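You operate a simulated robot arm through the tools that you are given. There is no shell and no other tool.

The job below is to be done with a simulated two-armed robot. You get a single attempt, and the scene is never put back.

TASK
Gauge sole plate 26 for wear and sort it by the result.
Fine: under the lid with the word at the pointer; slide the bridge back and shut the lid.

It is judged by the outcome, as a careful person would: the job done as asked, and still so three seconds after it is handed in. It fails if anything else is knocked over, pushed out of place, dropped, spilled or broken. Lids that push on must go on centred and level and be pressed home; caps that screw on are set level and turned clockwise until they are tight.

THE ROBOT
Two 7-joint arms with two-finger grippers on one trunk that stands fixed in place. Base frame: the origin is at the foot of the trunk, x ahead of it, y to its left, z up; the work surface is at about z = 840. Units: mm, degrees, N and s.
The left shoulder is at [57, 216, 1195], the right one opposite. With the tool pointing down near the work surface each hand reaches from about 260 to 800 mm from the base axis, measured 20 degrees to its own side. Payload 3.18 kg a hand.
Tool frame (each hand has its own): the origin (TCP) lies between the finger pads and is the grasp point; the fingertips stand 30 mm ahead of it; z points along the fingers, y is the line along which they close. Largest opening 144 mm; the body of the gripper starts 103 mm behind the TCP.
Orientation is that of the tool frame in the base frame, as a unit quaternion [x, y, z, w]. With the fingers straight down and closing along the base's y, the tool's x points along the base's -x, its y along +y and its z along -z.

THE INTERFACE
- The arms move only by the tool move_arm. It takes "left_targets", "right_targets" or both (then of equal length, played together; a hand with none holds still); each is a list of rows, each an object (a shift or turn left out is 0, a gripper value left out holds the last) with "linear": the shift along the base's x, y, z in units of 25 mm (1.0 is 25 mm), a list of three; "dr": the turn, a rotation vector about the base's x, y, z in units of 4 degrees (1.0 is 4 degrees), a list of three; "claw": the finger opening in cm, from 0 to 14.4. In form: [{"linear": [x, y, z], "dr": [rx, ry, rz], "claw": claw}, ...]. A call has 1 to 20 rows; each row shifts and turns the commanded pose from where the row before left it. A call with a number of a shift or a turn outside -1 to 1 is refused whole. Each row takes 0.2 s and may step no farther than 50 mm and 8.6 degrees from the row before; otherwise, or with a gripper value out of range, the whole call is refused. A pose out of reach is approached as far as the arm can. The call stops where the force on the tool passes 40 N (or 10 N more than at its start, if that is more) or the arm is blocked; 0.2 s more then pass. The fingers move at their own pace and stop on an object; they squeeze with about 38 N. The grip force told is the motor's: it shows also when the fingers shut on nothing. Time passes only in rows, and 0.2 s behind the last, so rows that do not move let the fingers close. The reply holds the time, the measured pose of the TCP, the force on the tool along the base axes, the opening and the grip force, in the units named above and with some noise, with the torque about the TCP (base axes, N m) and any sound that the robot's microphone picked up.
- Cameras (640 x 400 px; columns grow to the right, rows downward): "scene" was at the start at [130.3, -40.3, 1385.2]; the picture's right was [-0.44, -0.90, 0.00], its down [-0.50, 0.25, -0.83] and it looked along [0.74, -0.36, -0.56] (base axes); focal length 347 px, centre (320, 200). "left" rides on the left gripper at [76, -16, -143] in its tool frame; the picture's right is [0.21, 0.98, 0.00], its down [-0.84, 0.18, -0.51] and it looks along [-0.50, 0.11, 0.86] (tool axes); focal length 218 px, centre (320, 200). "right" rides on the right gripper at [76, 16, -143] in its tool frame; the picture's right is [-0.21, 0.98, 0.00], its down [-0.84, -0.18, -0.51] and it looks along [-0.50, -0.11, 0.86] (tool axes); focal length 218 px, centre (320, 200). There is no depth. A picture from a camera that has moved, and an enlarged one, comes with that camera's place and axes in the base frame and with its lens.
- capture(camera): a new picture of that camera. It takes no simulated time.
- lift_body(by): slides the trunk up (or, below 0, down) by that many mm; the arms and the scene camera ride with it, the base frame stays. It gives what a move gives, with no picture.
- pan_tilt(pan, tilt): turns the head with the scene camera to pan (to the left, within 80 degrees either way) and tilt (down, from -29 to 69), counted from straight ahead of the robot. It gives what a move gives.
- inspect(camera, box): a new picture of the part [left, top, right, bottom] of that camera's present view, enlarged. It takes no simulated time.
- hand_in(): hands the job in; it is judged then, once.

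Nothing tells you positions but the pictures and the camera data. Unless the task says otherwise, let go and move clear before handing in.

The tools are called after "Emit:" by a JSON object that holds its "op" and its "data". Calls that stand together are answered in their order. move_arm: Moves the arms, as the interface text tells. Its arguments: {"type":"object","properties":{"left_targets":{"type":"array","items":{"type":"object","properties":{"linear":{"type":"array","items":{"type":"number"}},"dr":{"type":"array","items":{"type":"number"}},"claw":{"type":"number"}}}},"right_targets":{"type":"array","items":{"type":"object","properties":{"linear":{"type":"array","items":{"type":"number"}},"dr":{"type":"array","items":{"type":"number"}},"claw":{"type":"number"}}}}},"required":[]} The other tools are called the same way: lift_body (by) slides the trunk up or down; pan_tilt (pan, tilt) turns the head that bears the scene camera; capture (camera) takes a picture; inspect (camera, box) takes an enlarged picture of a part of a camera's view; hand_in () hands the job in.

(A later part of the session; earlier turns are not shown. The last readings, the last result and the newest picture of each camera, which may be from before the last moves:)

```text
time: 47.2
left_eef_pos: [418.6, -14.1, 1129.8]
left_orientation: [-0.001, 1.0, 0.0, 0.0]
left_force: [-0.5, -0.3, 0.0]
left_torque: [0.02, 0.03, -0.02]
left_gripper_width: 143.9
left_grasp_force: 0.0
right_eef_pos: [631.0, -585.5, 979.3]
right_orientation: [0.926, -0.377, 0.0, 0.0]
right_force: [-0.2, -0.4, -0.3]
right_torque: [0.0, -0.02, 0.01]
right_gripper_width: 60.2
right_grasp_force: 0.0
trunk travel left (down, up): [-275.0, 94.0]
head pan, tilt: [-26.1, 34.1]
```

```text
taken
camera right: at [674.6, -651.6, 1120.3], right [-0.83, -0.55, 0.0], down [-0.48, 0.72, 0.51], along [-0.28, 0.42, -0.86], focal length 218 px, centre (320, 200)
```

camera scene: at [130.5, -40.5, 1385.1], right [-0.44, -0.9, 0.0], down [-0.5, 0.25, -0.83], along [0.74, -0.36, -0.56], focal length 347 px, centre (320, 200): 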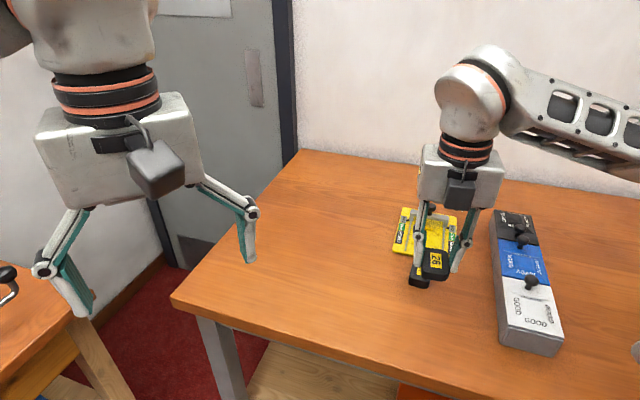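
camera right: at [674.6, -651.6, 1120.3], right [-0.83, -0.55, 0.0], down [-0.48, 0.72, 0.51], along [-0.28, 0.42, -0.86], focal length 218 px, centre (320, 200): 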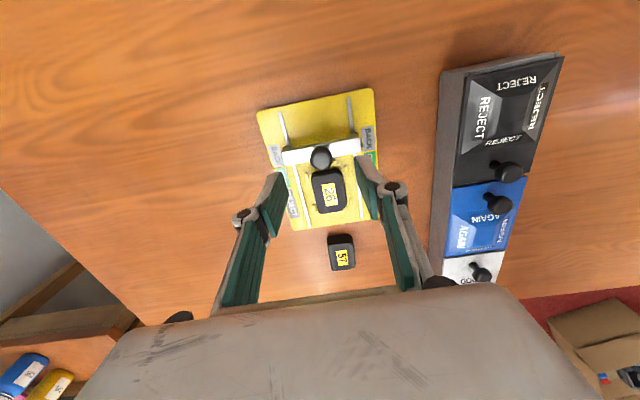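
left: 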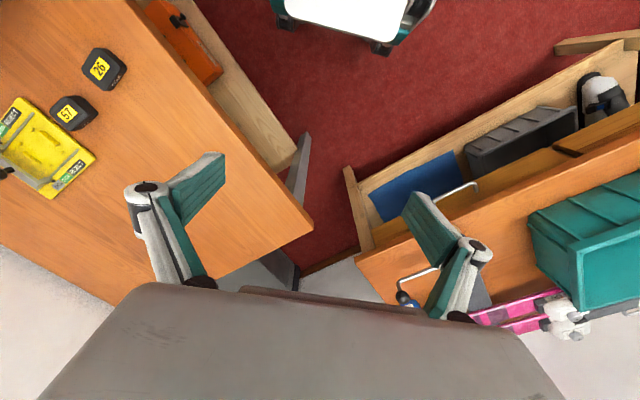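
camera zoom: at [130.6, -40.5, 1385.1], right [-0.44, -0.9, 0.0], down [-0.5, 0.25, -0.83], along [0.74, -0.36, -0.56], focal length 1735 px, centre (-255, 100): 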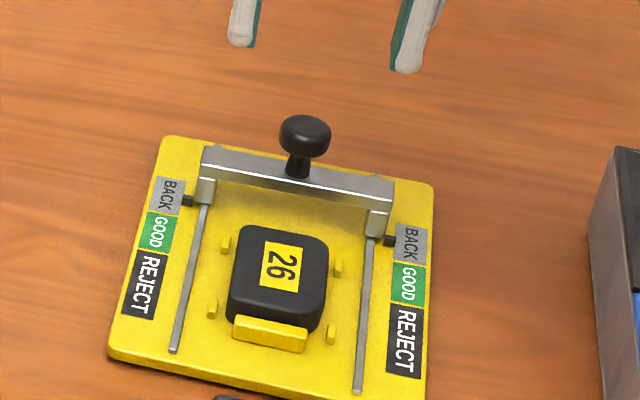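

Emit:
{"op": "inspect", "data": {"camera": "right", "box": [430, 40, 570, 200]}}

Emit:
{"op": "inspect", "data": {"camera": "right", "box": [430, 150, 540, 290]}}

Emit:
{"op": "inspect", "data": {"camera": "scene", "box": [495, 275, 570, 360]}}

Emit:
{"op": "inspect", "data": {"camera": "scene", "box": [490, 235, 565, 310]}}

```text
2.50 times, centred on (500, 120) of right
camera zoom: at [674.6, -651.6, 1120.3], right [-0.83, -0.55, 0.0], down [-0.48, 0.72, 0.51], along [-0.28, 0.42, -0.86], focal length 546 px, centre (-130, 400)
```

zoom: 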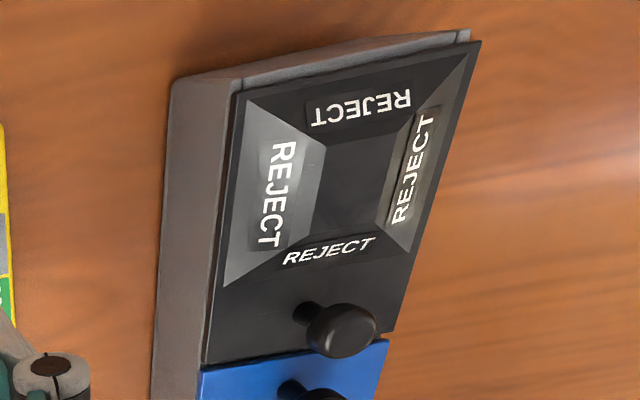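

```text
2.86 times, centred on (485, 220) of right
camera zoom: at [674.6, -651.6, 1120.3], right [-0.83, -0.55, 0.0], down [-0.48, 0.72, 0.51], along [-0.28, 0.42, -0.86], focal length 624 px, centre (-151, 143)
```

zoom: 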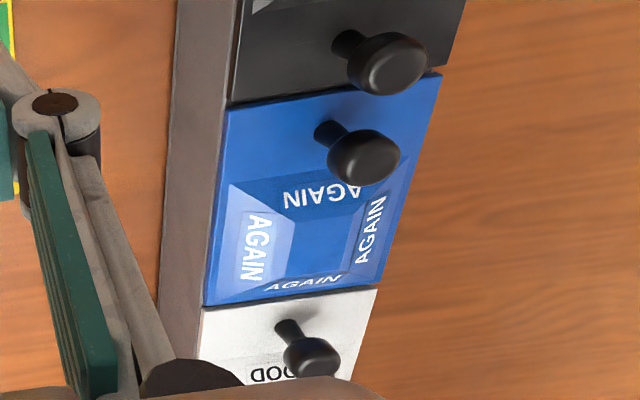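

```text
4.71 times, centred on (532, 318) of scene
camera zoom: at [130.6, -40.5, 1385.1], right [-0.44, -0.9, 0.0], down [-0.5, 0.25, -0.83], along [0.74, -0.36, -0.56], focal length 1633 px, centre (-680, -353)
```

zoom: 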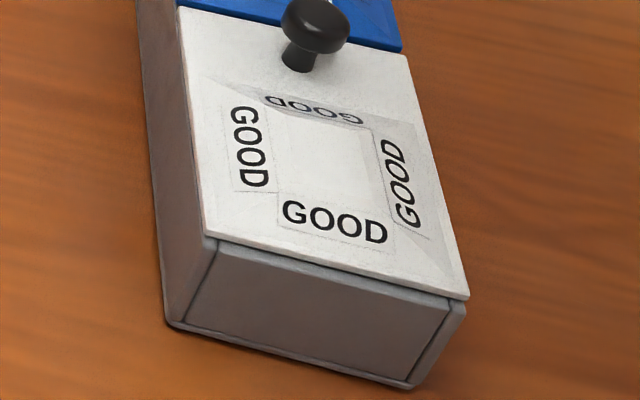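

```text
5.33 times, centred on (528, 272) of scene
camera zoom: at [130.6, -40.5, 1385.1], right [-0.44, -0.9, 0.0], down [-0.5, 0.25, -0.83], along [0.74, -0.36, -0.56], focal length 1851 px, centre (-787, -187)
```

zoom: 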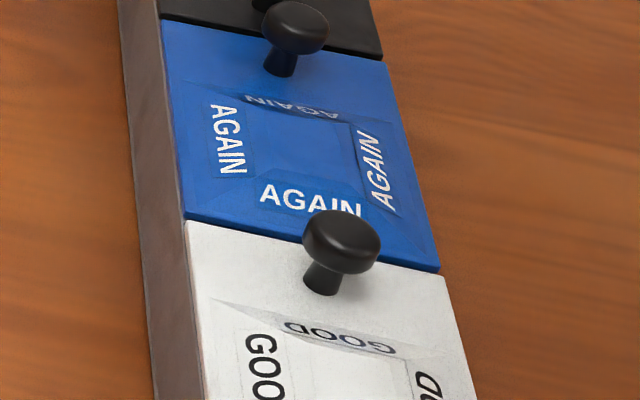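

Emit:
{"op": "move_arm", "data": {"right_targets": [{"linear": [-0.949, -0.56, 0.1], "dr": [0, 0, -0.2]}, {"linear": [-0.949, -0.56, 0.1]}, {"linear": [-0.949, -0.56, 0]}, {"linear": [-0.949, -0.56, 0]}, {"linear": [-0.949, -0.56, 0]}, {"linear": [-0.949, -0.56, 0]}, {"linear": [-0.949, -0.56, 0]}, {}]}}

Emit:
{"op": "capture", "data": {"camera": "right"}}

Emit:
{"op": "inspect", "data": {"camera": "scene", "box": [475, 170, 565, 270]}}

```text
time: 49.0
left_eef_pos: [419.1, -14.4, 1130.0]
left_orientation: [0.0, 1.0, -0.001, 0.0]
left_force: [0.3, -0.3, -0.1]
left_torque: [-0.01, 0.03, 0.01]
left_gripper_width: 143.5
left_grasp_force: 0.1
right_eef_pos: [463.5, -683.7, 983.7]
right_orientation: [0.924, -0.383, 0.001, 0.0]
right_force: [-0.6, 0.0, 0.0]
right_torque: [0.0, 0.02, -0.01]
right_gripper_width: 59.9
right_grasp_force: 0.1
trunk travel left (down, up): [-275.0, 94.0]
head pan, tilt: [-26.1, 34.1]
```

```text
taken
camera right: at [507.4, -750.1, 1125.5], right [-0.84, -0.54, 0.0], down [-0.47, 0.72, 0.51], along [-0.28, 0.43, -0.86], focal length 218 px, centre (320, 200)
```

right: 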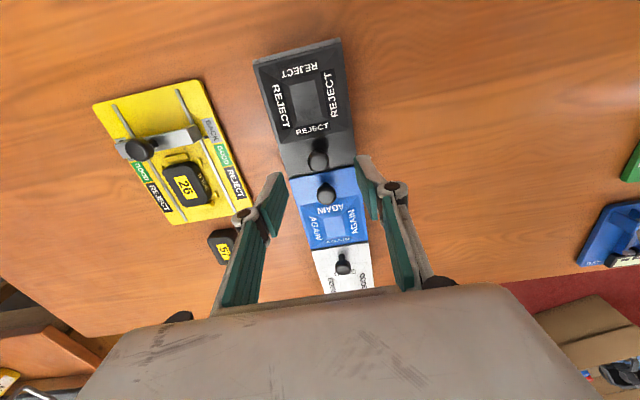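

```text
4.00 times, centred on (520, 220) of scene
camera zoom: at [130.7, -40.2, 1385.1], right [-0.44, -0.9, 0.0], down [-0.5, 0.25, -0.83], along [0.74, -0.36, -0.56], focal length 1388 px, centre (-480, 120)
```

zoom: 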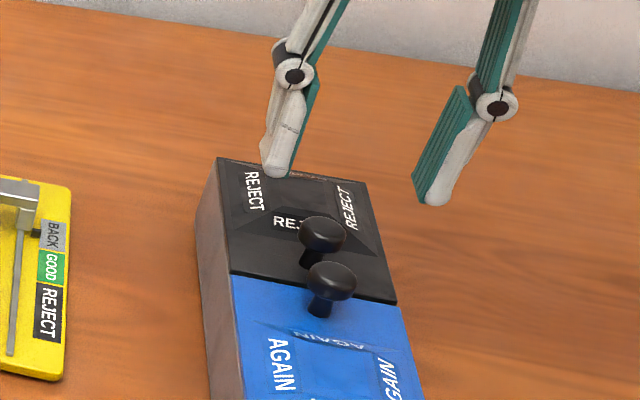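

Emit:
{"op": "inspect", "data": {"camera": "right", "box": [260, 110, 380, 230]}}

```text
3.33 times, centred on (320, 170) of right
camera zoom: at [507.4, -750.1, 1125.5], right [-0.84, -0.54, 0.0], down [-0.47, 0.72, 0.51], along [-0.28, 0.43, -0.86], focal length 728 px, centre (320, 300)
```

zoom: 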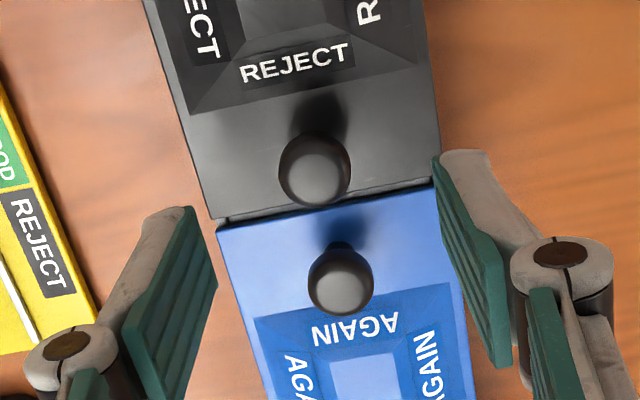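

Emit:
{"op": "move_arm", "data": {"right_targets": [{"linear": [0.05, 0.01, -0.8]}, {"linear": [0, 0, -0.8]}, {"linear": [0, 0, -0.6]}, {}]}}

Emit:
{"op": "inspect", "data": {"camera": "scene", "box": [475, 170, 565, 270]}}

Emit:
{"op": "inspect", "data": {"camera": "right", "box": [260, 80, 380, 230]}}

```text
time: 50.0
left_eef_pos: [418.9, -14.6, 1129.9]
left_orientation: [-0.001, 1.0, 0.0, -0.001]
left_force: [0.4, 0.5, -1.3]
left_torque: [-0.02, -0.01, -0.02]
left_gripper_width: 143.9
left_grasp_force: 0.1
right_eef_pos: [466.6, -683.2, 927.9]
right_orientation: [0.923, -0.384, 0.0, 0.0]
right_force: [-0.1, -0.1, 0.4]
right_torque: [-0.05, -0.03, 0.0]
right_gripper_width: 60.2
right_grasp_force: 0.0
trunk travel left (down, up): [-275.0, 94.0]
head pan, tilt: [-26.1, 34.1]
```

```text
4.00 times, centred on (520, 220) of scene
camera zoom: at [130.1, -40.2, 1385.2], right [-0.44, -0.9, 0.0], down [-0.5, 0.25, -0.83], along [0.74, -0.36, -0.56], focal length 1388 px, centre (-480, 120)
```

zoom: 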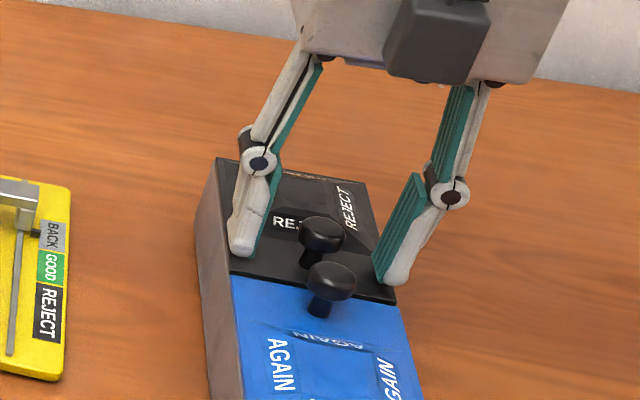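

```text
2.67 times, centred on (320, 155) of right
camera zoom: at [509.3, -750.7, 1070.5], right [-0.84, -0.54, 0.0], down [-0.47, 0.72, 0.51], along [-0.27, 0.43, -0.86], focal length 582 px, centre (320, 320)
```

zoom: 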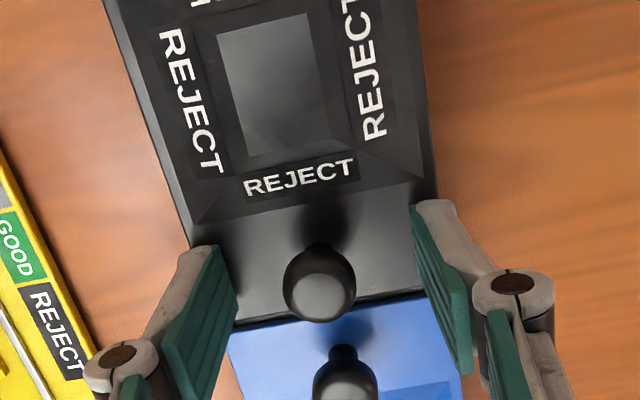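

Emit:
{"op": "move_arm", "data": {"right_targets": [{"claw": 0}, {}, {}]}}

Emit:
{"op": "inspect", "data": {"camera": "scene", "box": [475, 170, 565, 270]}}

```text
time: 50.8
left_eef_pos: [418.2, -13.6, 1129.6]
left_orientation: [-0.001, 1.0, -0.001, 0.0]
left_force: [-0.2, 0.0, -0.2]
left_torque: [-0.02, -0.01, 0.01]
left_gripper_width: 144.3
left_grasp_force: 0.1
right_eef_pos: [465.9, -683.5, 928.4]
right_orientation: [0.924, -0.383, 0.0, 0.001]
right_force: [1.9, 1.2, 0.1]
right_torque: [-0.05, -0.12, 0.01]
right_gripper_width: 20.6
right_grasp_force: 38.1
trunk travel left (down, up): [-275.0, 94.0]
head pan, tilt: [-26.1, 34.1]
```

```text
4.00 times, centred on (520, 220) of scene
camera zoom: at [130.6, -40.3, 1385.1], right [-0.44, -0.9, 0.0], down [-0.5, 0.25, -0.83], along [0.74, -0.36, -0.56], focal length 1388 px, centre (-480, 120)
```

zoom: 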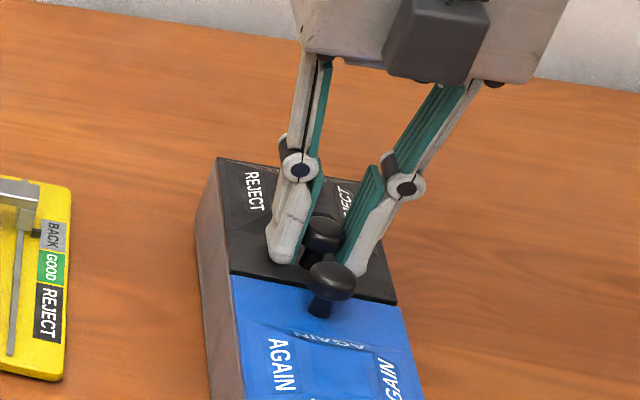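

Emit:
{"op": "move_arm", "data": {"right_targets": [{"linear": [0.085, -0.085, 0.328]}, {"linear": [0.103, -0.103, 0.314]}, {}]}}

Emit:
{"op": "inspect", "data": {"camera": "scene", "box": [475, 170, 565, 270]}}

Emit:
{"op": "capture", "data": {"camera": "right"}}

```text
time: 51.6
left_eef_pos: [419.5, -15.5, 1129.2]
left_orientation: [-0.002, 1.0, 0.0, 0.0]
left_force: [0.0, -0.7, 0.4]
left_torque: [0.0, 0.0, 0.0]
left_gripper_width: 143.8
left_grasp_force: 0.1
right_eef_pos: [469.3, -689.4, 941.1]
right_orientation: [0.924, -0.384, -0.002, 0.001]
right_force: [-3.5, 3.8, -29.1]
right_torque: [-0.29, -0.19, -0.05]
right_gripper_width: 20.9
right_grasp_force: 37.8
trunk travel left (down, up): [-275.0, 94.0]
head pan, tilt: [-26.1, 34.1]
```

```text
4.00 times, centred on (520, 220) of scene
camera zoom: at [131.7, -42.8, 1384.8], right [-0.44, -0.9, 0.0], down [-0.5, 0.25, -0.83], along [0.74, -0.36, -0.56], focal length 1388 px, centre (-480, 120)
```

zoom: 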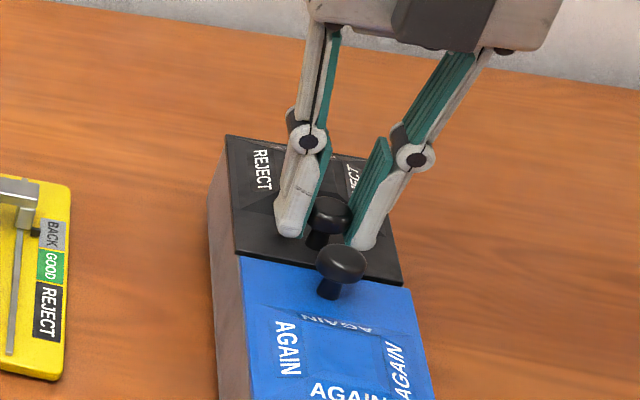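

```text
taken
camera right: at [514.4, -756.6, 1082.5], right [-0.84, -0.54, 0.0], down [-0.46, 0.72, 0.51], along [-0.28, 0.43, -0.86], focal length 218 px, centre (320, 200)
```

right: 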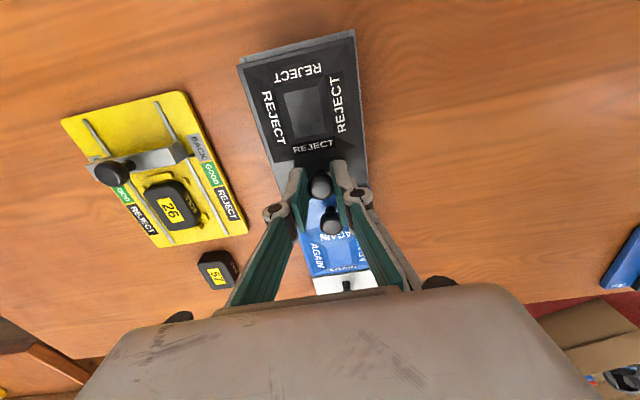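

Emit:
{"op": "move_arm", "data": {"right_targets": [{"linear": [-0.103, 0.103, -0.314]}, {"linear": [-0.085, 0.085, -0.328]}, {}, {}]}}

Emit:
{"op": "inspect", "data": {"camera": "scene", "box": [475, 170, 565, 270]}}

Emit:
{"op": "capture", "data": {"camera": "scene"}}

Emit:
{"op": "inspect", "data": {"camera": "right", "box": [230, 20, 390, 200]}}

```text
time: 52.6
left_eef_pos: [419.2, -14.1, 1130.0]
left_orientation: [-0.001, 1.0, -0.001, 0.001]
left_force: [-0.3, 0.4, -0.7]
left_torque: [0.03, 0.01, 0.01]
left_gripper_width: 144.0
left_grasp_force: 0.1
right_eef_pos: [465.9, -683.5, 929.4]
right_orientation: [0.923, -0.384, 0.004, 0.0]
right_force: [13.5, -14.8, 21.0]
right_torque: [-0.35, -0.3, 0.02]
right_gripper_width: 21.2
right_grasp_force: 38.2
trunk travel left (down, up): [-275.0, 94.0]
head pan, tilt: [-26.1, 34.1]
```

```text
4.00 times, centred on (520, 220) of scene
camera zoom: at [130.5, -40.0, 1385.4], right [-0.44, -0.9, 0.0], down [-0.5, 0.25, -0.83], along [0.74, -0.36, -0.56], focal length 1388 px, centre (-480, 120)
```

zoom: 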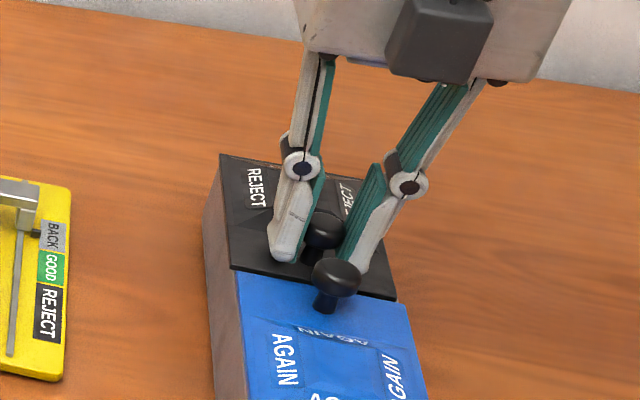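

```text
taken
camera scene: at [130.5, -40.0, 1385.4], right [-0.44, -0.9, 0.0], down [-0.5, 0.25, -0.83], along [0.74, -0.36, -0.56], focal length 347 px, centre (320, 200)
```

scene: 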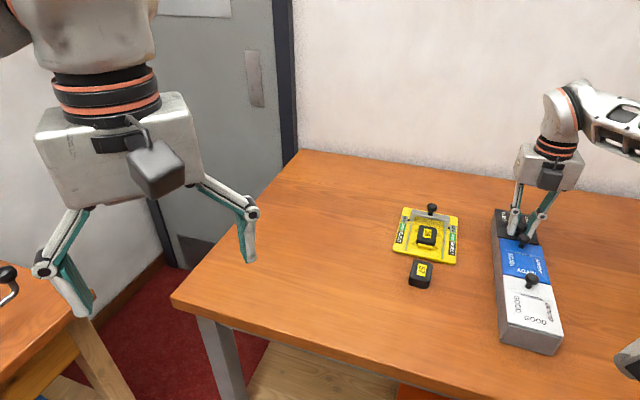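

```text
2.22 times, centred on (310, 110) of right
camera zoom: at [508.6, -751.0, 1072.1], right [-0.84, -0.54, 0.0], down [-0.47, 0.73, 0.5], along [-0.27, 0.42, -0.86], focal length 485 px, centre (342, 400)
```

zoom: 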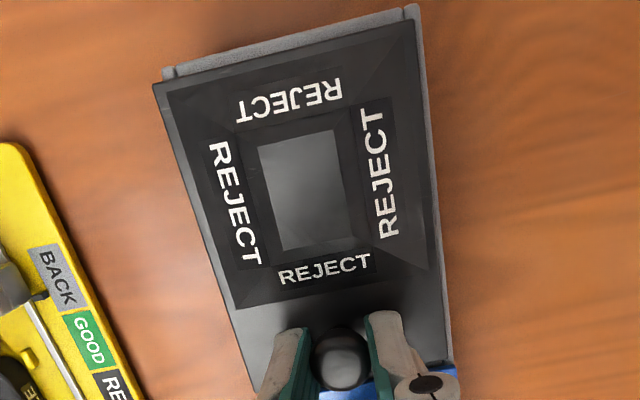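

Emit:
{"op": "move_arm", "data": {"right_targets": [{"linear": [0, 0, 0.06]}, {"claw": 6}, {}, {"linear": [0, 0, 0.6]}, {"linear": [0, 0, 1]}, {}]}}

Emit:
{"op": "inspect", "data": {"camera": "scene", "box": [480, 195, 570, 285]}}

Emit:
{"op": "inspect", "data": {"camera": "right", "box": [240, 30, 380, 190]}}

Emit:
{"op": "inspect", "data": {"camera": "scene", "box": [490, 290, 570, 360]}}

```text
time: 54.0
left_eef_pos: [419.4, -13.8, 1129.2]
left_orientation: [-0.001, 1.0, 0.0, 0.0]
left_force: [0.1, 0.4, -0.7]
left_torque: [0.05, -0.02, 0.02]
left_gripper_width: 143.9
left_grasp_force: 0.0
right_eef_pos: [467.6, -684.6, 969.7]
right_orientation: [0.923, -0.384, 0.0, 0.0]
right_force: [-0.3, -0.4, -1.1]
right_torque: [0.04, 0.03, -0.01]
right_gripper_width: 60.3
right_grasp_force: 0.1
trunk travel left (down, up): [-275.0, 94.0]
head pan, tilt: [-26.1, 34.1]
```

```text
4.44 times, centred on (525, 240) of scene
camera zoom: at [130.5, -40.6, 1385.1], right [-0.44, -0.9, 0.0], down [-0.5, 0.25, -0.83], along [0.74, -0.36, -0.56], focal length 1542 px, centre (-591, 22)
```

zoom: 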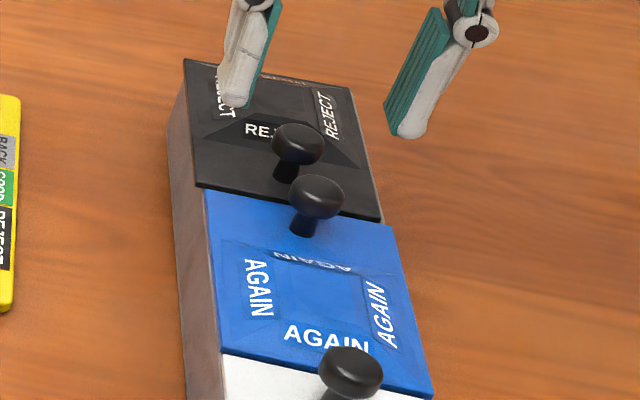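

```text
2.50 times, centred on (310, 110) of right
camera zoom: at [510.2, -750.8, 1110.9], right [-0.84, -0.54, 0.0], down [-0.47, 0.72, 0.51], along [-0.28, 0.43, -0.86], focal length 546 px, centre (345, 425)
```

zoom: 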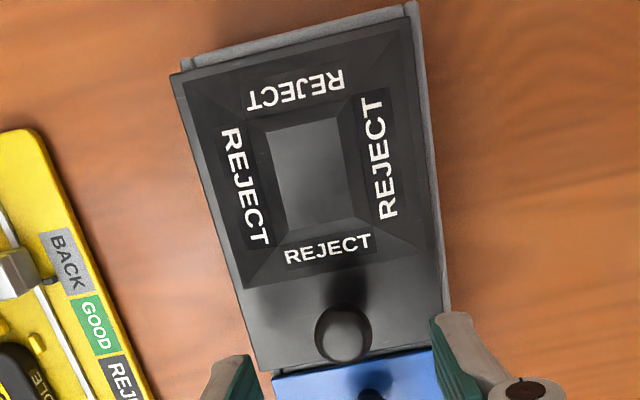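

```text
5.71 times, centred on (530, 325) of scene
camera zoom: at [130.5, -40.6, 1385.1], right [-0.44, -0.9, 0.0], down [-0.5, 0.25, -0.83], along [0.74, -0.36, -0.56], focal length 1983 px, centre (-880, -514)
```

zoom: 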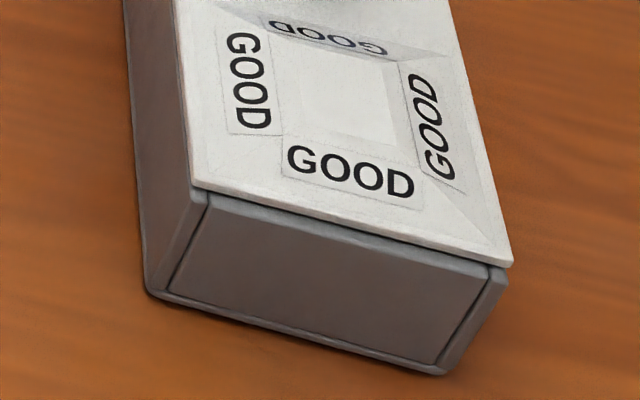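

Emit:
{"op": "inspect", "data": {"camera": "scene", "box": [495, 205, 545, 250]}}

Emit:
{"op": "inspect", "data": {"camera": "right", "box": [270, 20, 360, 90]}}

Emit:
{"op": "inspect", "data": {"camera": "right", "box": [280, 130, 370, 200]}}

Emit:
{"op": "capture", "data": {"camera": "scene"}}

```text
8.89 times, centred on (520, 228) of scene
camera zoom: at [130.5, -40.6, 1385.1], right [-0.44, -0.9, 0.0], down [-0.5, 0.25, -0.83], along [0.74, -0.36, -0.56], focal length 3084 px, centre (-1458, -44)
```

zoom: 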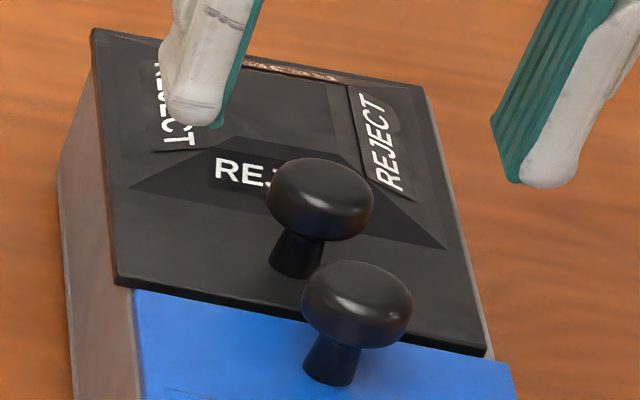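

```text
5.71 times, centred on (315, 55) of right
camera zoom: at [510.2, -750.8, 1110.9], right [-0.84, -0.54, 0.0], down [-0.47, 0.72, 0.51], along [-0.28, 0.43, -0.86], focal length 1247 px, centre (349, 1029)
```

zoom: 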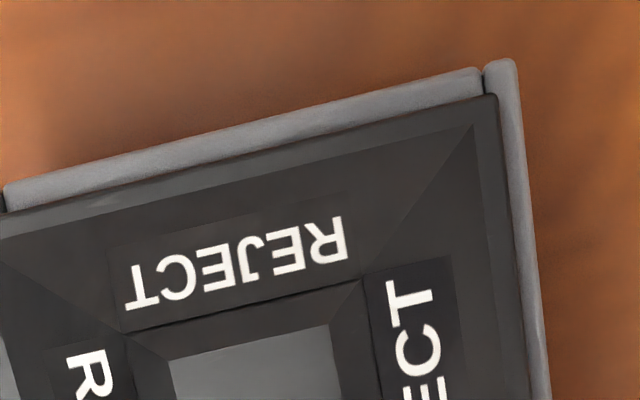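

```text
5.71 times, centred on (325, 165) of right
camera zoom: at [510.2, -750.8, 1110.9], right [-0.84, -0.54, 0.0], down [-0.47, 0.72, 0.51], along [-0.28, 0.43, -0.86], focal length 1247 px, centre (291, 400)
```

zoom: 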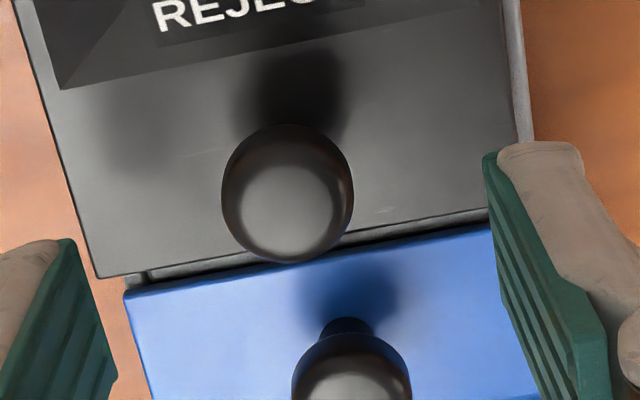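

```text
taken
camera scene: at [130.5, -40.6, 1385.1], right [-0.44, -0.9, 0.0], down [-0.5, 0.25, -0.83], along [0.74, -0.36, -0.56], focal length 347 px, centre (320, 200)
```

scene: 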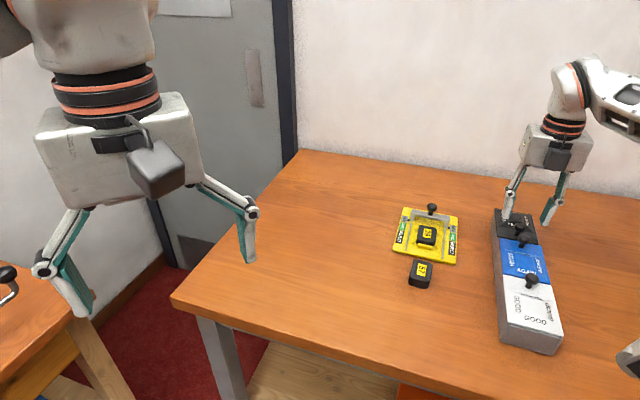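

Emit:
{"op": "inspect", "data": {"camera": "right", "box": [240, 20, 390, 220]}}

Emit:
{"op": "inspect", "data": {"camera": "scene", "box": [490, 200, 570, 360]}}

```text
2.00 times, centred on (315, 120) of right
camera zoom: at [510.2, -750.8, 1110.9], right [-0.84, -0.54, 0.0], down [-0.47, 0.72, 0.51], along [-0.28, 0.43, -0.86], focal length 436 px, centre (330, 360)
```

zoom: 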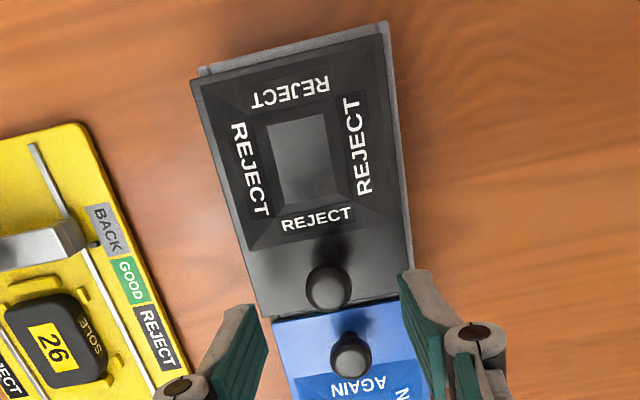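

```text
2.50 times, centred on (530, 280) of scene
camera zoom: at [130.5, -40.6, 1385.1], right [-0.44, -0.9, 0.0], down [-0.5, 0.25, -0.83], along [0.74, -0.36, -0.56], focal length 868 px, centre (-205, 0)
```

zoom: 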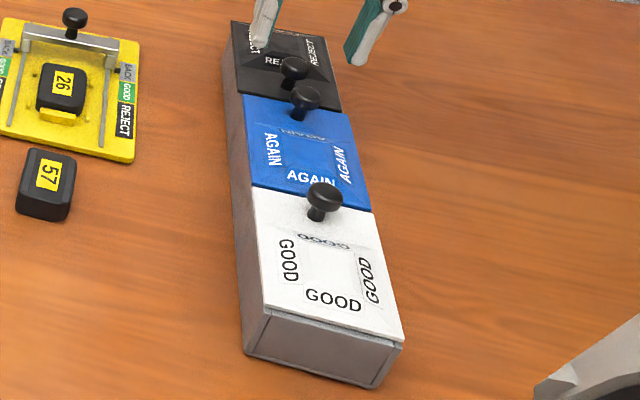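

Emit:
{"op": "move_arm", "data": {"right_targets": [{"linear": [0.06, -0.06, -0.8]}, {"linear": [0, 0, -0.86]}, {}, {"claw": 0}, {}, {}]}}

Emit:
{"op": "move_arm", "data": {"right_targets": [{"linear": [0, 0, 0.06]}, {}, {}]}}

Emit:
{"op": "inspect", "data": {"camera": "scene", "box": [495, 205, 545, 250]}}

```text
time: 55.4
left_eef_pos: [419.1, -13.3, 1129.7]
left_orientation: [-0.001, 1.0, -0.001, 0.0]
left_force: [0.4, 0.1, 0.3]
left_torque: [0.03, 0.0, 0.01]
left_gripper_width: 144.1
left_grasp_force: 0.0
right_eef_pos: [466.5, -684.7, 927.8]
right_orientation: [0.923, -0.384, 0.0, 0.0]
right_force: [0.0, 1.1, -0.1]
right_torque: [-0.13, -0.1, 0.0]
right_gripper_width: 20.6
right_grasp_force: 37.5
trunk travel left (down, up): [-275.0, 94.0]
head pan, tilt: [-26.1, 34.1]
```

```text
time: 56.2
left_eef_pos: [418.4, -14.3, 1129.5]
left_orientation: [-0.001, 1.0, -0.001, 0.0]
left_force: [-0.1, 0.7, -1.3]
left_torque: [-0.02, -0.02, 0.01]
left_gripper_width: 143.7
left_grasp_force: 0.1
right_eef_pos: [466.5, -683.8, 928.2]
right_orientation: [0.923, -0.384, 0.0, -0.001]
right_force: [-3.7, 3.4, 0.1]
right_torque: [-0.17, -0.1, 0.04]
right_gripper_width: 20.5
right_grasp_force: 38.0
trunk travel left (down, up): [-275.0, 94.0]
head pan, tilt: [-26.1, 34.1]
```

```text
8.89 times, centred on (520, 228) of scene
camera zoom: at [130.6, -40.8, 1385.0], right [-0.44, -0.9, 0.0], down [-0.5, 0.25, -0.83], along [0.74, -0.36, -0.56], focal length 3084 px, centre (-1458, -44)
```

zoom: 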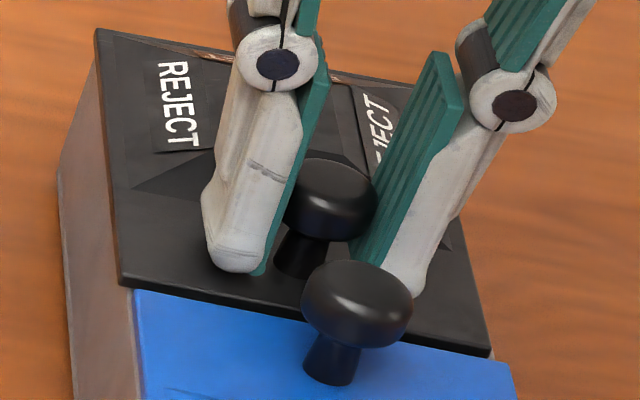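

Emit:
{"op": "move_arm", "data": {"right_targets": [{"linear": [0, 0, 0.06]}, {"linear": [0, 0, 0.06]}, {}, {}]}}

Emit:
{"op": "inspect", "data": {"camera": "scene", "box": [495, 205, 545, 250]}}

Emit:
{"op": "inspect", "data": {"camera": "right", "box": [240, 0, 390, 220]}}

```text
time: 57.2
left_eef_pos: [419.6, -15.9, 1130.8]
left_orientation: [-0.001, 1.0, 0.0, -0.002]
left_force: [0.6, -0.1, -0.1]
left_torque: [0.0, 0.0, 0.03]
left_gripper_width: 144.1
left_grasp_force: 0.1
right_eef_pos: [467.0, -686.2, 929.7]
right_orientation: [0.923, -0.384, -0.002, -0.001]
right_force: [-3.8, 3.9, -0.8]
right_torque: [-0.07, -0.03, -0.04]
right_gripper_width: 20.8
right_grasp_force: 38.5
trunk travel left (down, up): [-275.0, 94.0]
head pan, tilt: [-26.1, 34.1]
```

```text
8.89 times, centred on (520, 228) of scene
camera zoom: at [131.7, -42.5, 1384.8], right [-0.44, -0.9, 0.0], down [-0.5, 0.25, -0.83], along [0.74, -0.36, -0.56], focal length 3084 px, centre (-1458, -44)
```

zoom: 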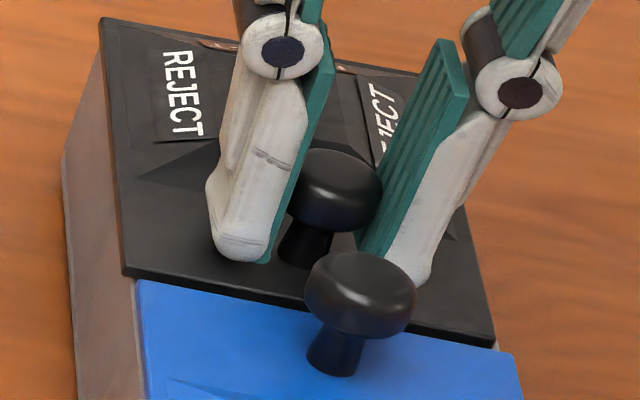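

```text
1.82 times, centred on (315, 110) of right
camera zoom: at [511.5, -753.8, 1071.8], right [-0.84, -0.54, 0.0], down [-0.47, 0.72, 0.51], along [-0.28, 0.43, -0.86], focal length 397 px, centre (329, 364)
```

zoom: 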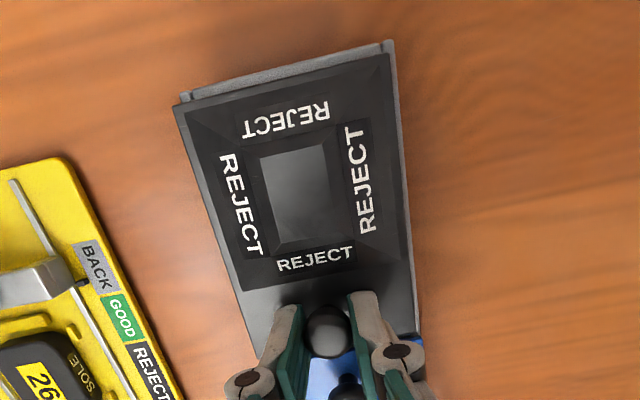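

Emit:
{"op": "move_arm", "data": {"right_targets": [{"linear": [0, 0, -0.09]}, {"linear": [0, 0, -0.09]}, {}, {}]}}

Emit:
{"op": "inspect", "data": {"camera": "scene", "box": [495, 205, 545, 250]}}

```text
time: 58.2
left_eef_pos: [419.6, -15.0, 1130.1]
left_orientation: [-0.002, 1.0, 0.001, 0.0]
left_force: [0.0, -0.2, -0.1]
left_torque: [0.01, -0.02, -0.01]
left_gripper_width: 144.0
left_grasp_force: 0.0
right_eef_pos: [468.9, -687.3, 929.0]
right_orientation: [0.923, -0.384, 0.002, 0.0]
right_force: [2.4, -3.1, 0.2]
right_torque: [0.35, 0.28, 0.0]
right_gripper_width: 20.6
right_grasp_force: 38.2
trunk travel left (down, up): [-275.0, 94.0]
head pan, tilt: [-26.1, 34.1]
```

```text
8.89 times, centred on (520, 228) of scene
camera zoom: at [130.7, -40.9, 1385.3], right [-0.44, -0.9, 0.0], down [-0.5, 0.25, -0.83], along [0.74, -0.36, -0.56], focal length 3084 px, centre (-1458, -44)
```

zoom: 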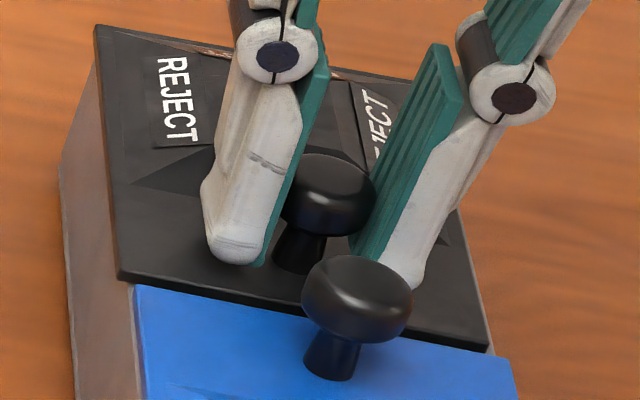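

Emit:
{"op": "move_arm", "data": {"right_targets": [{"linear": [0.06, 0.06, 0]}, {"linear": [0.06, 0.06, 0]}, {}]}}

Emit:
{"op": "inspect", "data": {"camera": "scene", "box": [495, 205, 545, 250]}}

```text
time: 59.0
left_eef_pos: [419.4, -14.1, 1129.1]
left_orientation: [-0.001, 1.0, -0.001, 0.0]
left_force: [0.1, 0.2, 0.3]
left_torque: [0.0, 0.0, 0.0]
left_gripper_width: 144.1
left_grasp_force: 0.1
right_eef_pos: [469.9, -683.4, 929.4]
right_orientation: [0.923, -0.385, 0.002, 0.0]
right_force: [8.4, -9.8, 7.6]
right_torque: [-0.24, -0.2, 0.0]
right_gripper_width: 20.6
right_grasp_force: 38.4
trunk travel left (down, up): [-275.0, 94.0]
head pan, tilt: [-26.1, 34.1]
```

```text
8.89 times, centred on (520, 228) of scene
camera zoom: at [130.7, -40.6, 1385.3], right [-0.44, -0.9, 0.0], down [-0.5, 0.25, -0.83], along [0.74, -0.36, -0.56], focal length 3084 px, centre (-1458, -44)
```

zoom: 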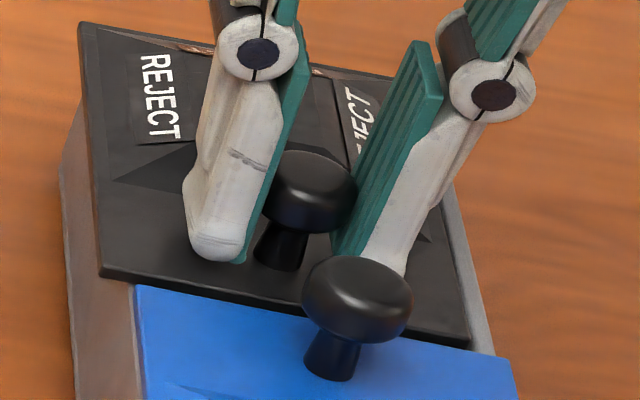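

Emit:
{"op": "move_arm", "data": {"right_targets": [{"linear": [0.06, -0.06, 0.02]}, {"linear": [0.1, 0.1, 0]}, {"linear": [0.1, 0.1, 0]}, {"linear": [0.1, 0.1, 0]}, {}]}}

Emit:
{"op": "inspect", "data": {"camera": "scene", "box": [485, 195, 555, 260]}}

```text
time: 60.2
left_eef_pos: [419.2, -14.5, 1129.8]
left_orientation: [-0.001, 1.0, -0.001, 0.0]
left_force: [0.3, 0.7, 0.0]
left_torque: [0.02, -0.02, -0.01]
left_gripper_width: 143.9
left_grasp_force: 0.0
right_eef_pos: [478.6, -675.0, 929.6]
right_orientation: [0.923, -0.385, -0.001, 0.0]
right_force: [3.6, -5.0, 5.9]
right_torque: [0.03, 0.05, 0.01]
right_gripper_width: 20.7
right_grasp_force: 37.7
trunk travel left (down, up): [-275.0, 94.0]
head pan, tilt: [-26.1, 34.1]
```

```text
6.15 times, centred on (520, 228) of scene
camera zoom: at [130.3, -40.3, 1385.2], right [-0.44, -0.9, 0.0], down [-0.5, 0.25, -0.83], along [0.74, -0.36, -0.56], focal length 2135 px, centre (-911, 31)
```

zoom: 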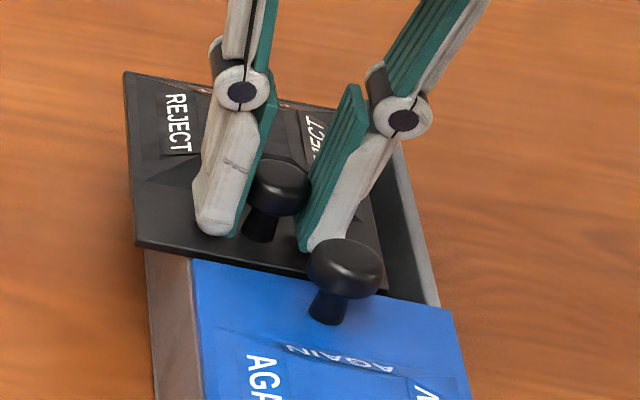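

Emit:
{"op": "move_arm", "data": {"right_targets": [{"linear": [0.15, 0.13, 0.01]}, {"linear": [0.14, 0.14, 0]}, {"linear": [0.14, 0.14, 0]}, {"linear": [0.14, 0.14, 0]}, {}]}}

Emit:
{"op": "inspect", "data": {"camera": "scene", "box": [480, 190, 560, 265]}}

Emit:
{"op": "capture", "data": {"camera": "right"}}

```text
time: 61.4
left_eef_pos: [418.2, -13.7, 1130.1]
left_orientation: [-0.001, 1.0, -0.001, -0.001]
left_force: [0.2, -0.1, -0.7]
left_torque: [0.02, 0.0, -0.03]
left_gripper_width: 144.3
left_grasp_force: 0.0
right_eef_pos: [494.1, -662.8, 928.4]
right_orientation: [0.923, -0.384, 0.0, 0.0]
right_force: [-1.2, 2.1, 7.5]
right_torque: [-0.11, -0.09, 0.05]
right_gripper_width: 20.8
right_grasp_force: 37.8
trunk travel left (down, up): [-275.0, 94.0]
head pan, tilt: [-26.1, 34.1]
```

```text
5.33 times, centred on (520, 228) of scene
camera zoom: at [129.8, -39.6, 1385.3], right [-0.44, -0.9, 0.0], down [-0.5, 0.25, -0.83], along [0.74, -0.36, -0.56], focal length 1851 px, centre (-747, 53)
```

zoom: 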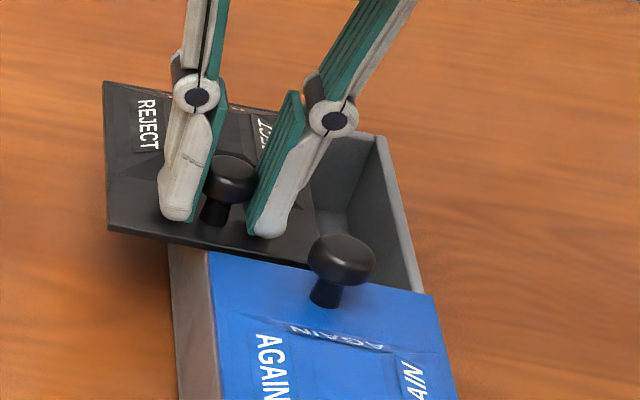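

```text
taken
camera right: at [536.8, -729.0, 1071.0], right [-0.84, -0.54, 0.0], down [-0.47, 0.72, 0.51], along [-0.27, 0.43, -0.86], focal length 218 px, centre (320, 200)
```

right: 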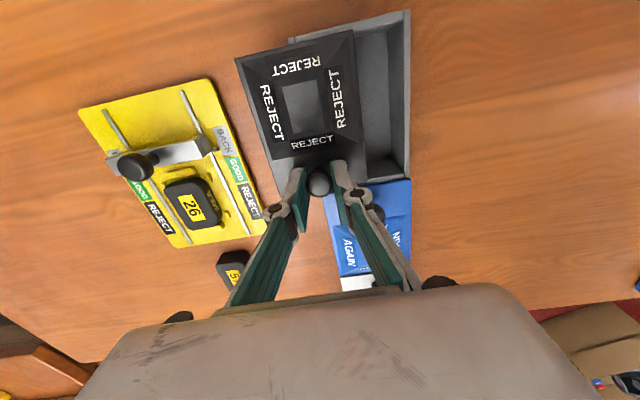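

Emit:
{"op": "move_arm", "data": {"right_targets": [{"linear": [0, 0, 0.08]}, {"linear": [0, 0, 0.08]}, {}]}}

Emit:
{"op": "inspect", "data": {"camera": "scene", "box": [480, 190, 560, 265]}}

Emit:
{"op": "inspect", "data": {"camera": "right", "box": [220, 0, 430, 240]}}

```text
time: 62.2
left_eef_pos: [419.4, -15.6, 1130.6]
left_orientation: [-0.001, 1.0, 0.001, -0.002]
left_force: [-0.4, 0.1, 0.2]
left_torque: [0.02, 0.04, 0.02]
left_gripper_width: 144.0
left_grasp_force: 0.0
right_eef_pos: [493.1, -662.5, 928.2]
right_orientation: [0.924, -0.383, -0.002, 0.001]
right_force: [-5.3, 4.8, -1.0]
right_torque: [-0.16, -0.3, 0.05]
right_gripper_width: 20.6
right_grasp_force: 38.3
trunk travel left (down, up): [-275.0, 94.0]
head pan, tilt: [-26.1, 34.1]
```

```text
5.33 times, centred on (520, 228) of scene
camera zoom: at [131.2, -41.5, 1384.7], right [-0.44, -0.9, 0.0], down [-0.5, 0.25, -0.83], along [0.74, -0.36, -0.56], focal length 1851 px, centre (-747, 53)
```

zoom: 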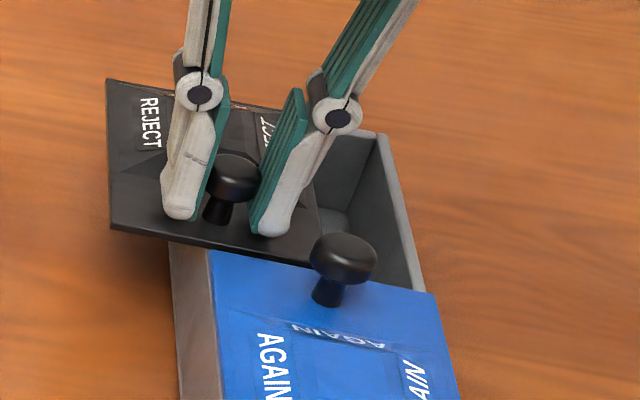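

```text
1.67 times, centred on (325, 120) of right
camera zoom: at [537.3, -729.9, 1070.7], right [-0.84, -0.54, 0.0], down [-0.46, 0.72, 0.51], along [-0.28, 0.43, -0.86], focal length 364 px, centre (312, 333)
```

zoom: 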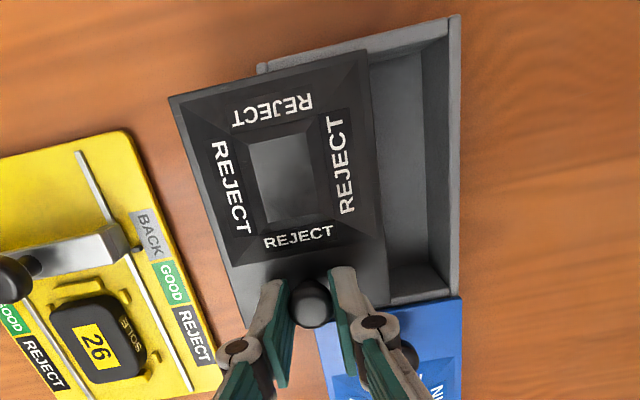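

Emit:
{"op": "move_arm", "data": {"right_targets": [{"linear": [0, 0, -0.14]}, {"linear": [0.14, 0.14, 0]}, {"linear": [0.14, 0.14, 0]}, {"linear": [0.14, 0.14, 0]}, {"linear": [0.14, 0.14, 0]}, {}]}}

Emit:
{"op": "inspect", "data": {"camera": "scene", "box": [480, 190, 560, 265]}}

Emit:
{"op": "inspect", "data": {"camera": "right", "box": [220, 0, 430, 240]}}

```text
time: 63.6
left_eef_pos: [419.4, -14.2, 1129.6]
left_orientation: [-0.001, 1.0, 0.0, 0.0]
left_force: [0.1, 0.1, -0.1]
left_torque: [0.0, -0.02, 0.02]
left_gripper_width: 143.9
left_grasp_force: 0.0
right_eef_pos: [507.8, -649.1, 928.3]
right_orientation: [0.924, -0.383, 0.0, -0.001]
right_force: [-8.4, 8.4, 1.0]
right_torque: [0.11, 0.14, 0.01]
right_gripper_width: 20.4
right_grasp_force: 37.4
trunk travel left (down, up): [-275.0, 94.0]
head pan, tilt: [-26.1, 34.1]
```

```text
5.33 times, centred on (520, 228) of scene
camera zoom: at [130.3, -40.5, 1385.1], right [-0.44, -0.9, 0.0], down [-0.5, 0.25, -0.83], along [0.74, -0.36, -0.56], focal length 1851 px, centre (-747, 53)
```

zoom: 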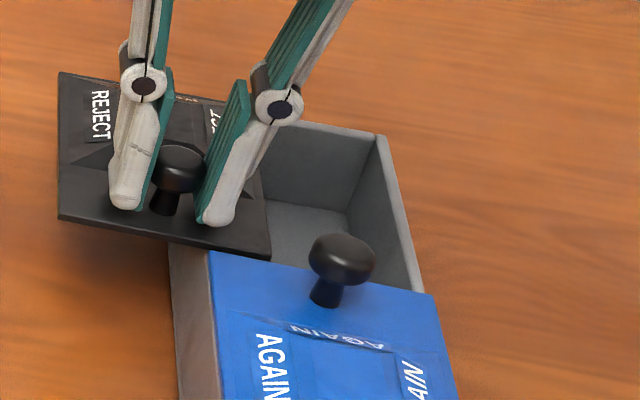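

```text
1.67 times, centred on (325, 120) of right
camera zoom: at [551.0, -715.5, 1071.2], right [-0.84, -0.54, 0.0], down [-0.47, 0.72, 0.51], along [-0.28, 0.43, -0.86], focal length 364 px, centre (312, 333)
```

zoom: 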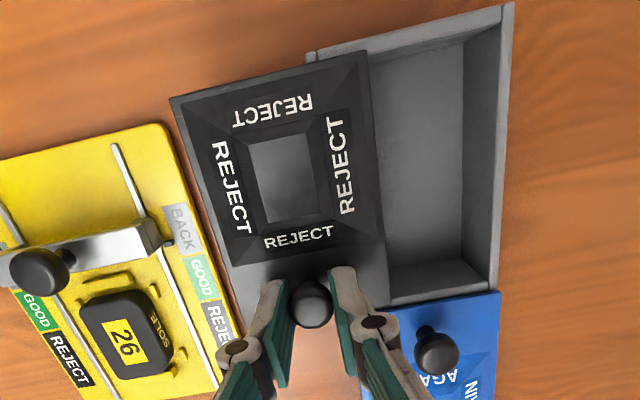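

Emit:
{"op": "move_arm", "data": {"right_targets": [{"linear": [0.1, 0.17, 0]}, {"linear": [0.135, 0.145, 0]}, {"linear": [0.135, 0.145, 0]}, {"linear": [0.135, 0.145, 0]}, {}]}}

Emit:
{"op": "inspect", "data": {"camera": "scene", "box": [470, 190, 560, 265]}}

Emit:
{"op": "inspect", "data": {"camera": "right", "box": [200, 0, 440, 240]}}

```text
time: 64.8
left_eef_pos: [420.1, -14.5, 1129.9]
left_orientation: [-0.001, 1.0, -0.001, -0.001]
left_force: [0.7, 0.3, 0.1]
left_torque: [0.01, 0.02, -0.02]
left_gripper_width: 143.5
left_grasp_force: 0.0
right_eef_pos: [521.2, -634.5, 928.9]
right_orientation: [0.923, -0.385, 0.001, 0.001]
right_force: [7.1, -6.9, -0.6]
right_torque: [-0.27, -0.27, -0.02]
right_gripper_width: 20.6
right_grasp_force: 37.6
trunk travel left (down, up): [-275.0, 94.0]
head pan, tilt: [-26.1, 34.1]
```

```text
5.33 times, centred on (515, 228) of scene
camera zoom: at [131.3, -41.5, 1385.1], right [-0.44, -0.9, 0.0], down [-0.5, 0.25, -0.83], along [0.74, -0.36, -0.56], focal length 1851 px, centre (-720, 53)
```

zoom: 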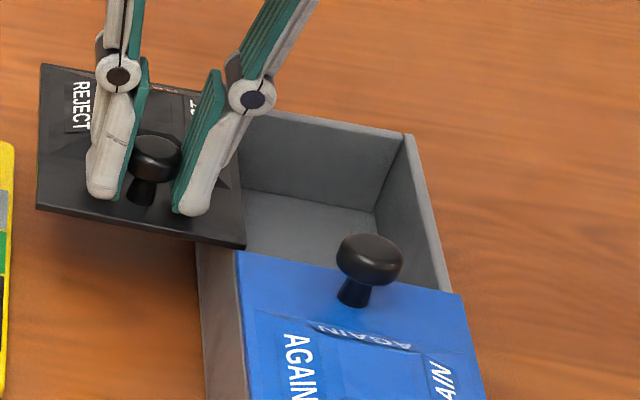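

```text
1.67 times, centred on (320, 120) of right
camera zoom: at [564.6, -701.5, 1071.5], right [-0.84, -0.54, 0.0], down [-0.47, 0.73, 0.5], along [-0.27, 0.42, -0.86], focal length 364 px, centre (320, 333)
```

zoom: 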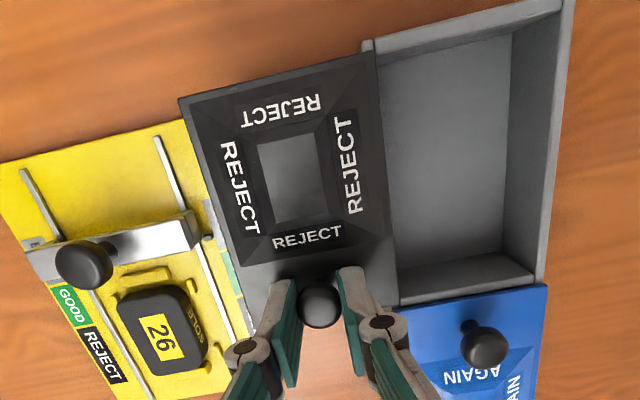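

Emit:
{"op": "move_arm", "data": {"right_targets": [{"linear": [-0.12, -0.19, 0]}, {"linear": [-0.03, -0.03, 0]}, {}]}}

Emit:
{"op": "move_arm", "data": {"right_targets": [{"claw": 2.6}, {"claw": 5}, {}]}}

Emit:
{"op": "inspect", "data": {"camera": "scene", "box": [470, 190, 560, 265]}}

```text
time: 65.6
left_eef_pos: [418.8, -14.8, 1130.3]
left_orientation: [0.0, 1.0, 0.001, 0.0]
left_force: [-0.1, 0.5, -0.6]
left_torque: [-0.01, -0.02, -0.01]
left_gripper_width: 144.1
left_grasp_force: 0.0
right_eef_pos: [517.1, -638.7, 929.7]
right_orientation: [0.923, -0.384, 0.0, 0.001]
right_force: [6.4, -6.2, -0.1]
right_torque: [-0.02, -0.09, 0.01]
right_gripper_width: 20.5
right_grasp_force: 38.3
trunk travel left (down, up): [-275.0, 94.0]
head pan, tilt: [-26.1, 34.1]
```

```text
time: 66.4
left_eef_pos: [419.7, -13.4, 1130.2]
left_orientation: [-0.001, 1.0, -0.001, 0.0]
left_force: [0.4, 0.1, 0.0]
left_torque: [-0.03, -0.04, 0.01]
left_gripper_width: 143.8
left_grasp_force: 0.1
right_eef_pos: [515.3, -638.4, 929.9]
right_orientation: [0.923, -0.384, 0.0, 0.0]
right_force: [-0.6, 0.2, 0.1]
right_torque: [-0.03, 0.01, 0.03]
right_gripper_width: 49.8
right_grasp_force: 0.0
trunk travel left (down, up): [-275.0, 94.0]
head pan, tilt: [-26.1, 34.1]
```

```text
5.33 times, centred on (515, 228) of scene
camera zoom: at [130.4, -40.4, 1385.2], right [-0.44, -0.9, 0.0], down [-0.5, 0.25, -0.83], along [0.74, -0.36, -0.56], focal length 1851 px, centre (-720, 53)
```

zoom: 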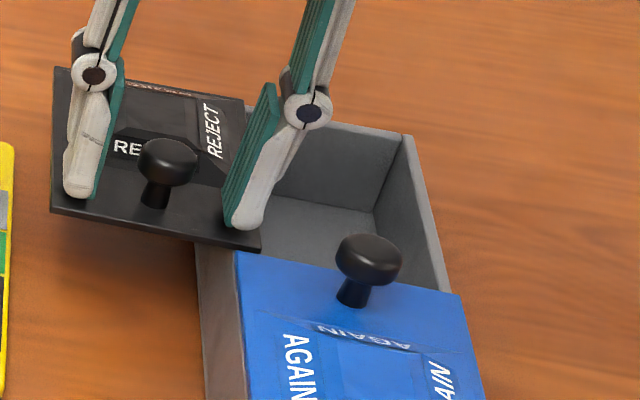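

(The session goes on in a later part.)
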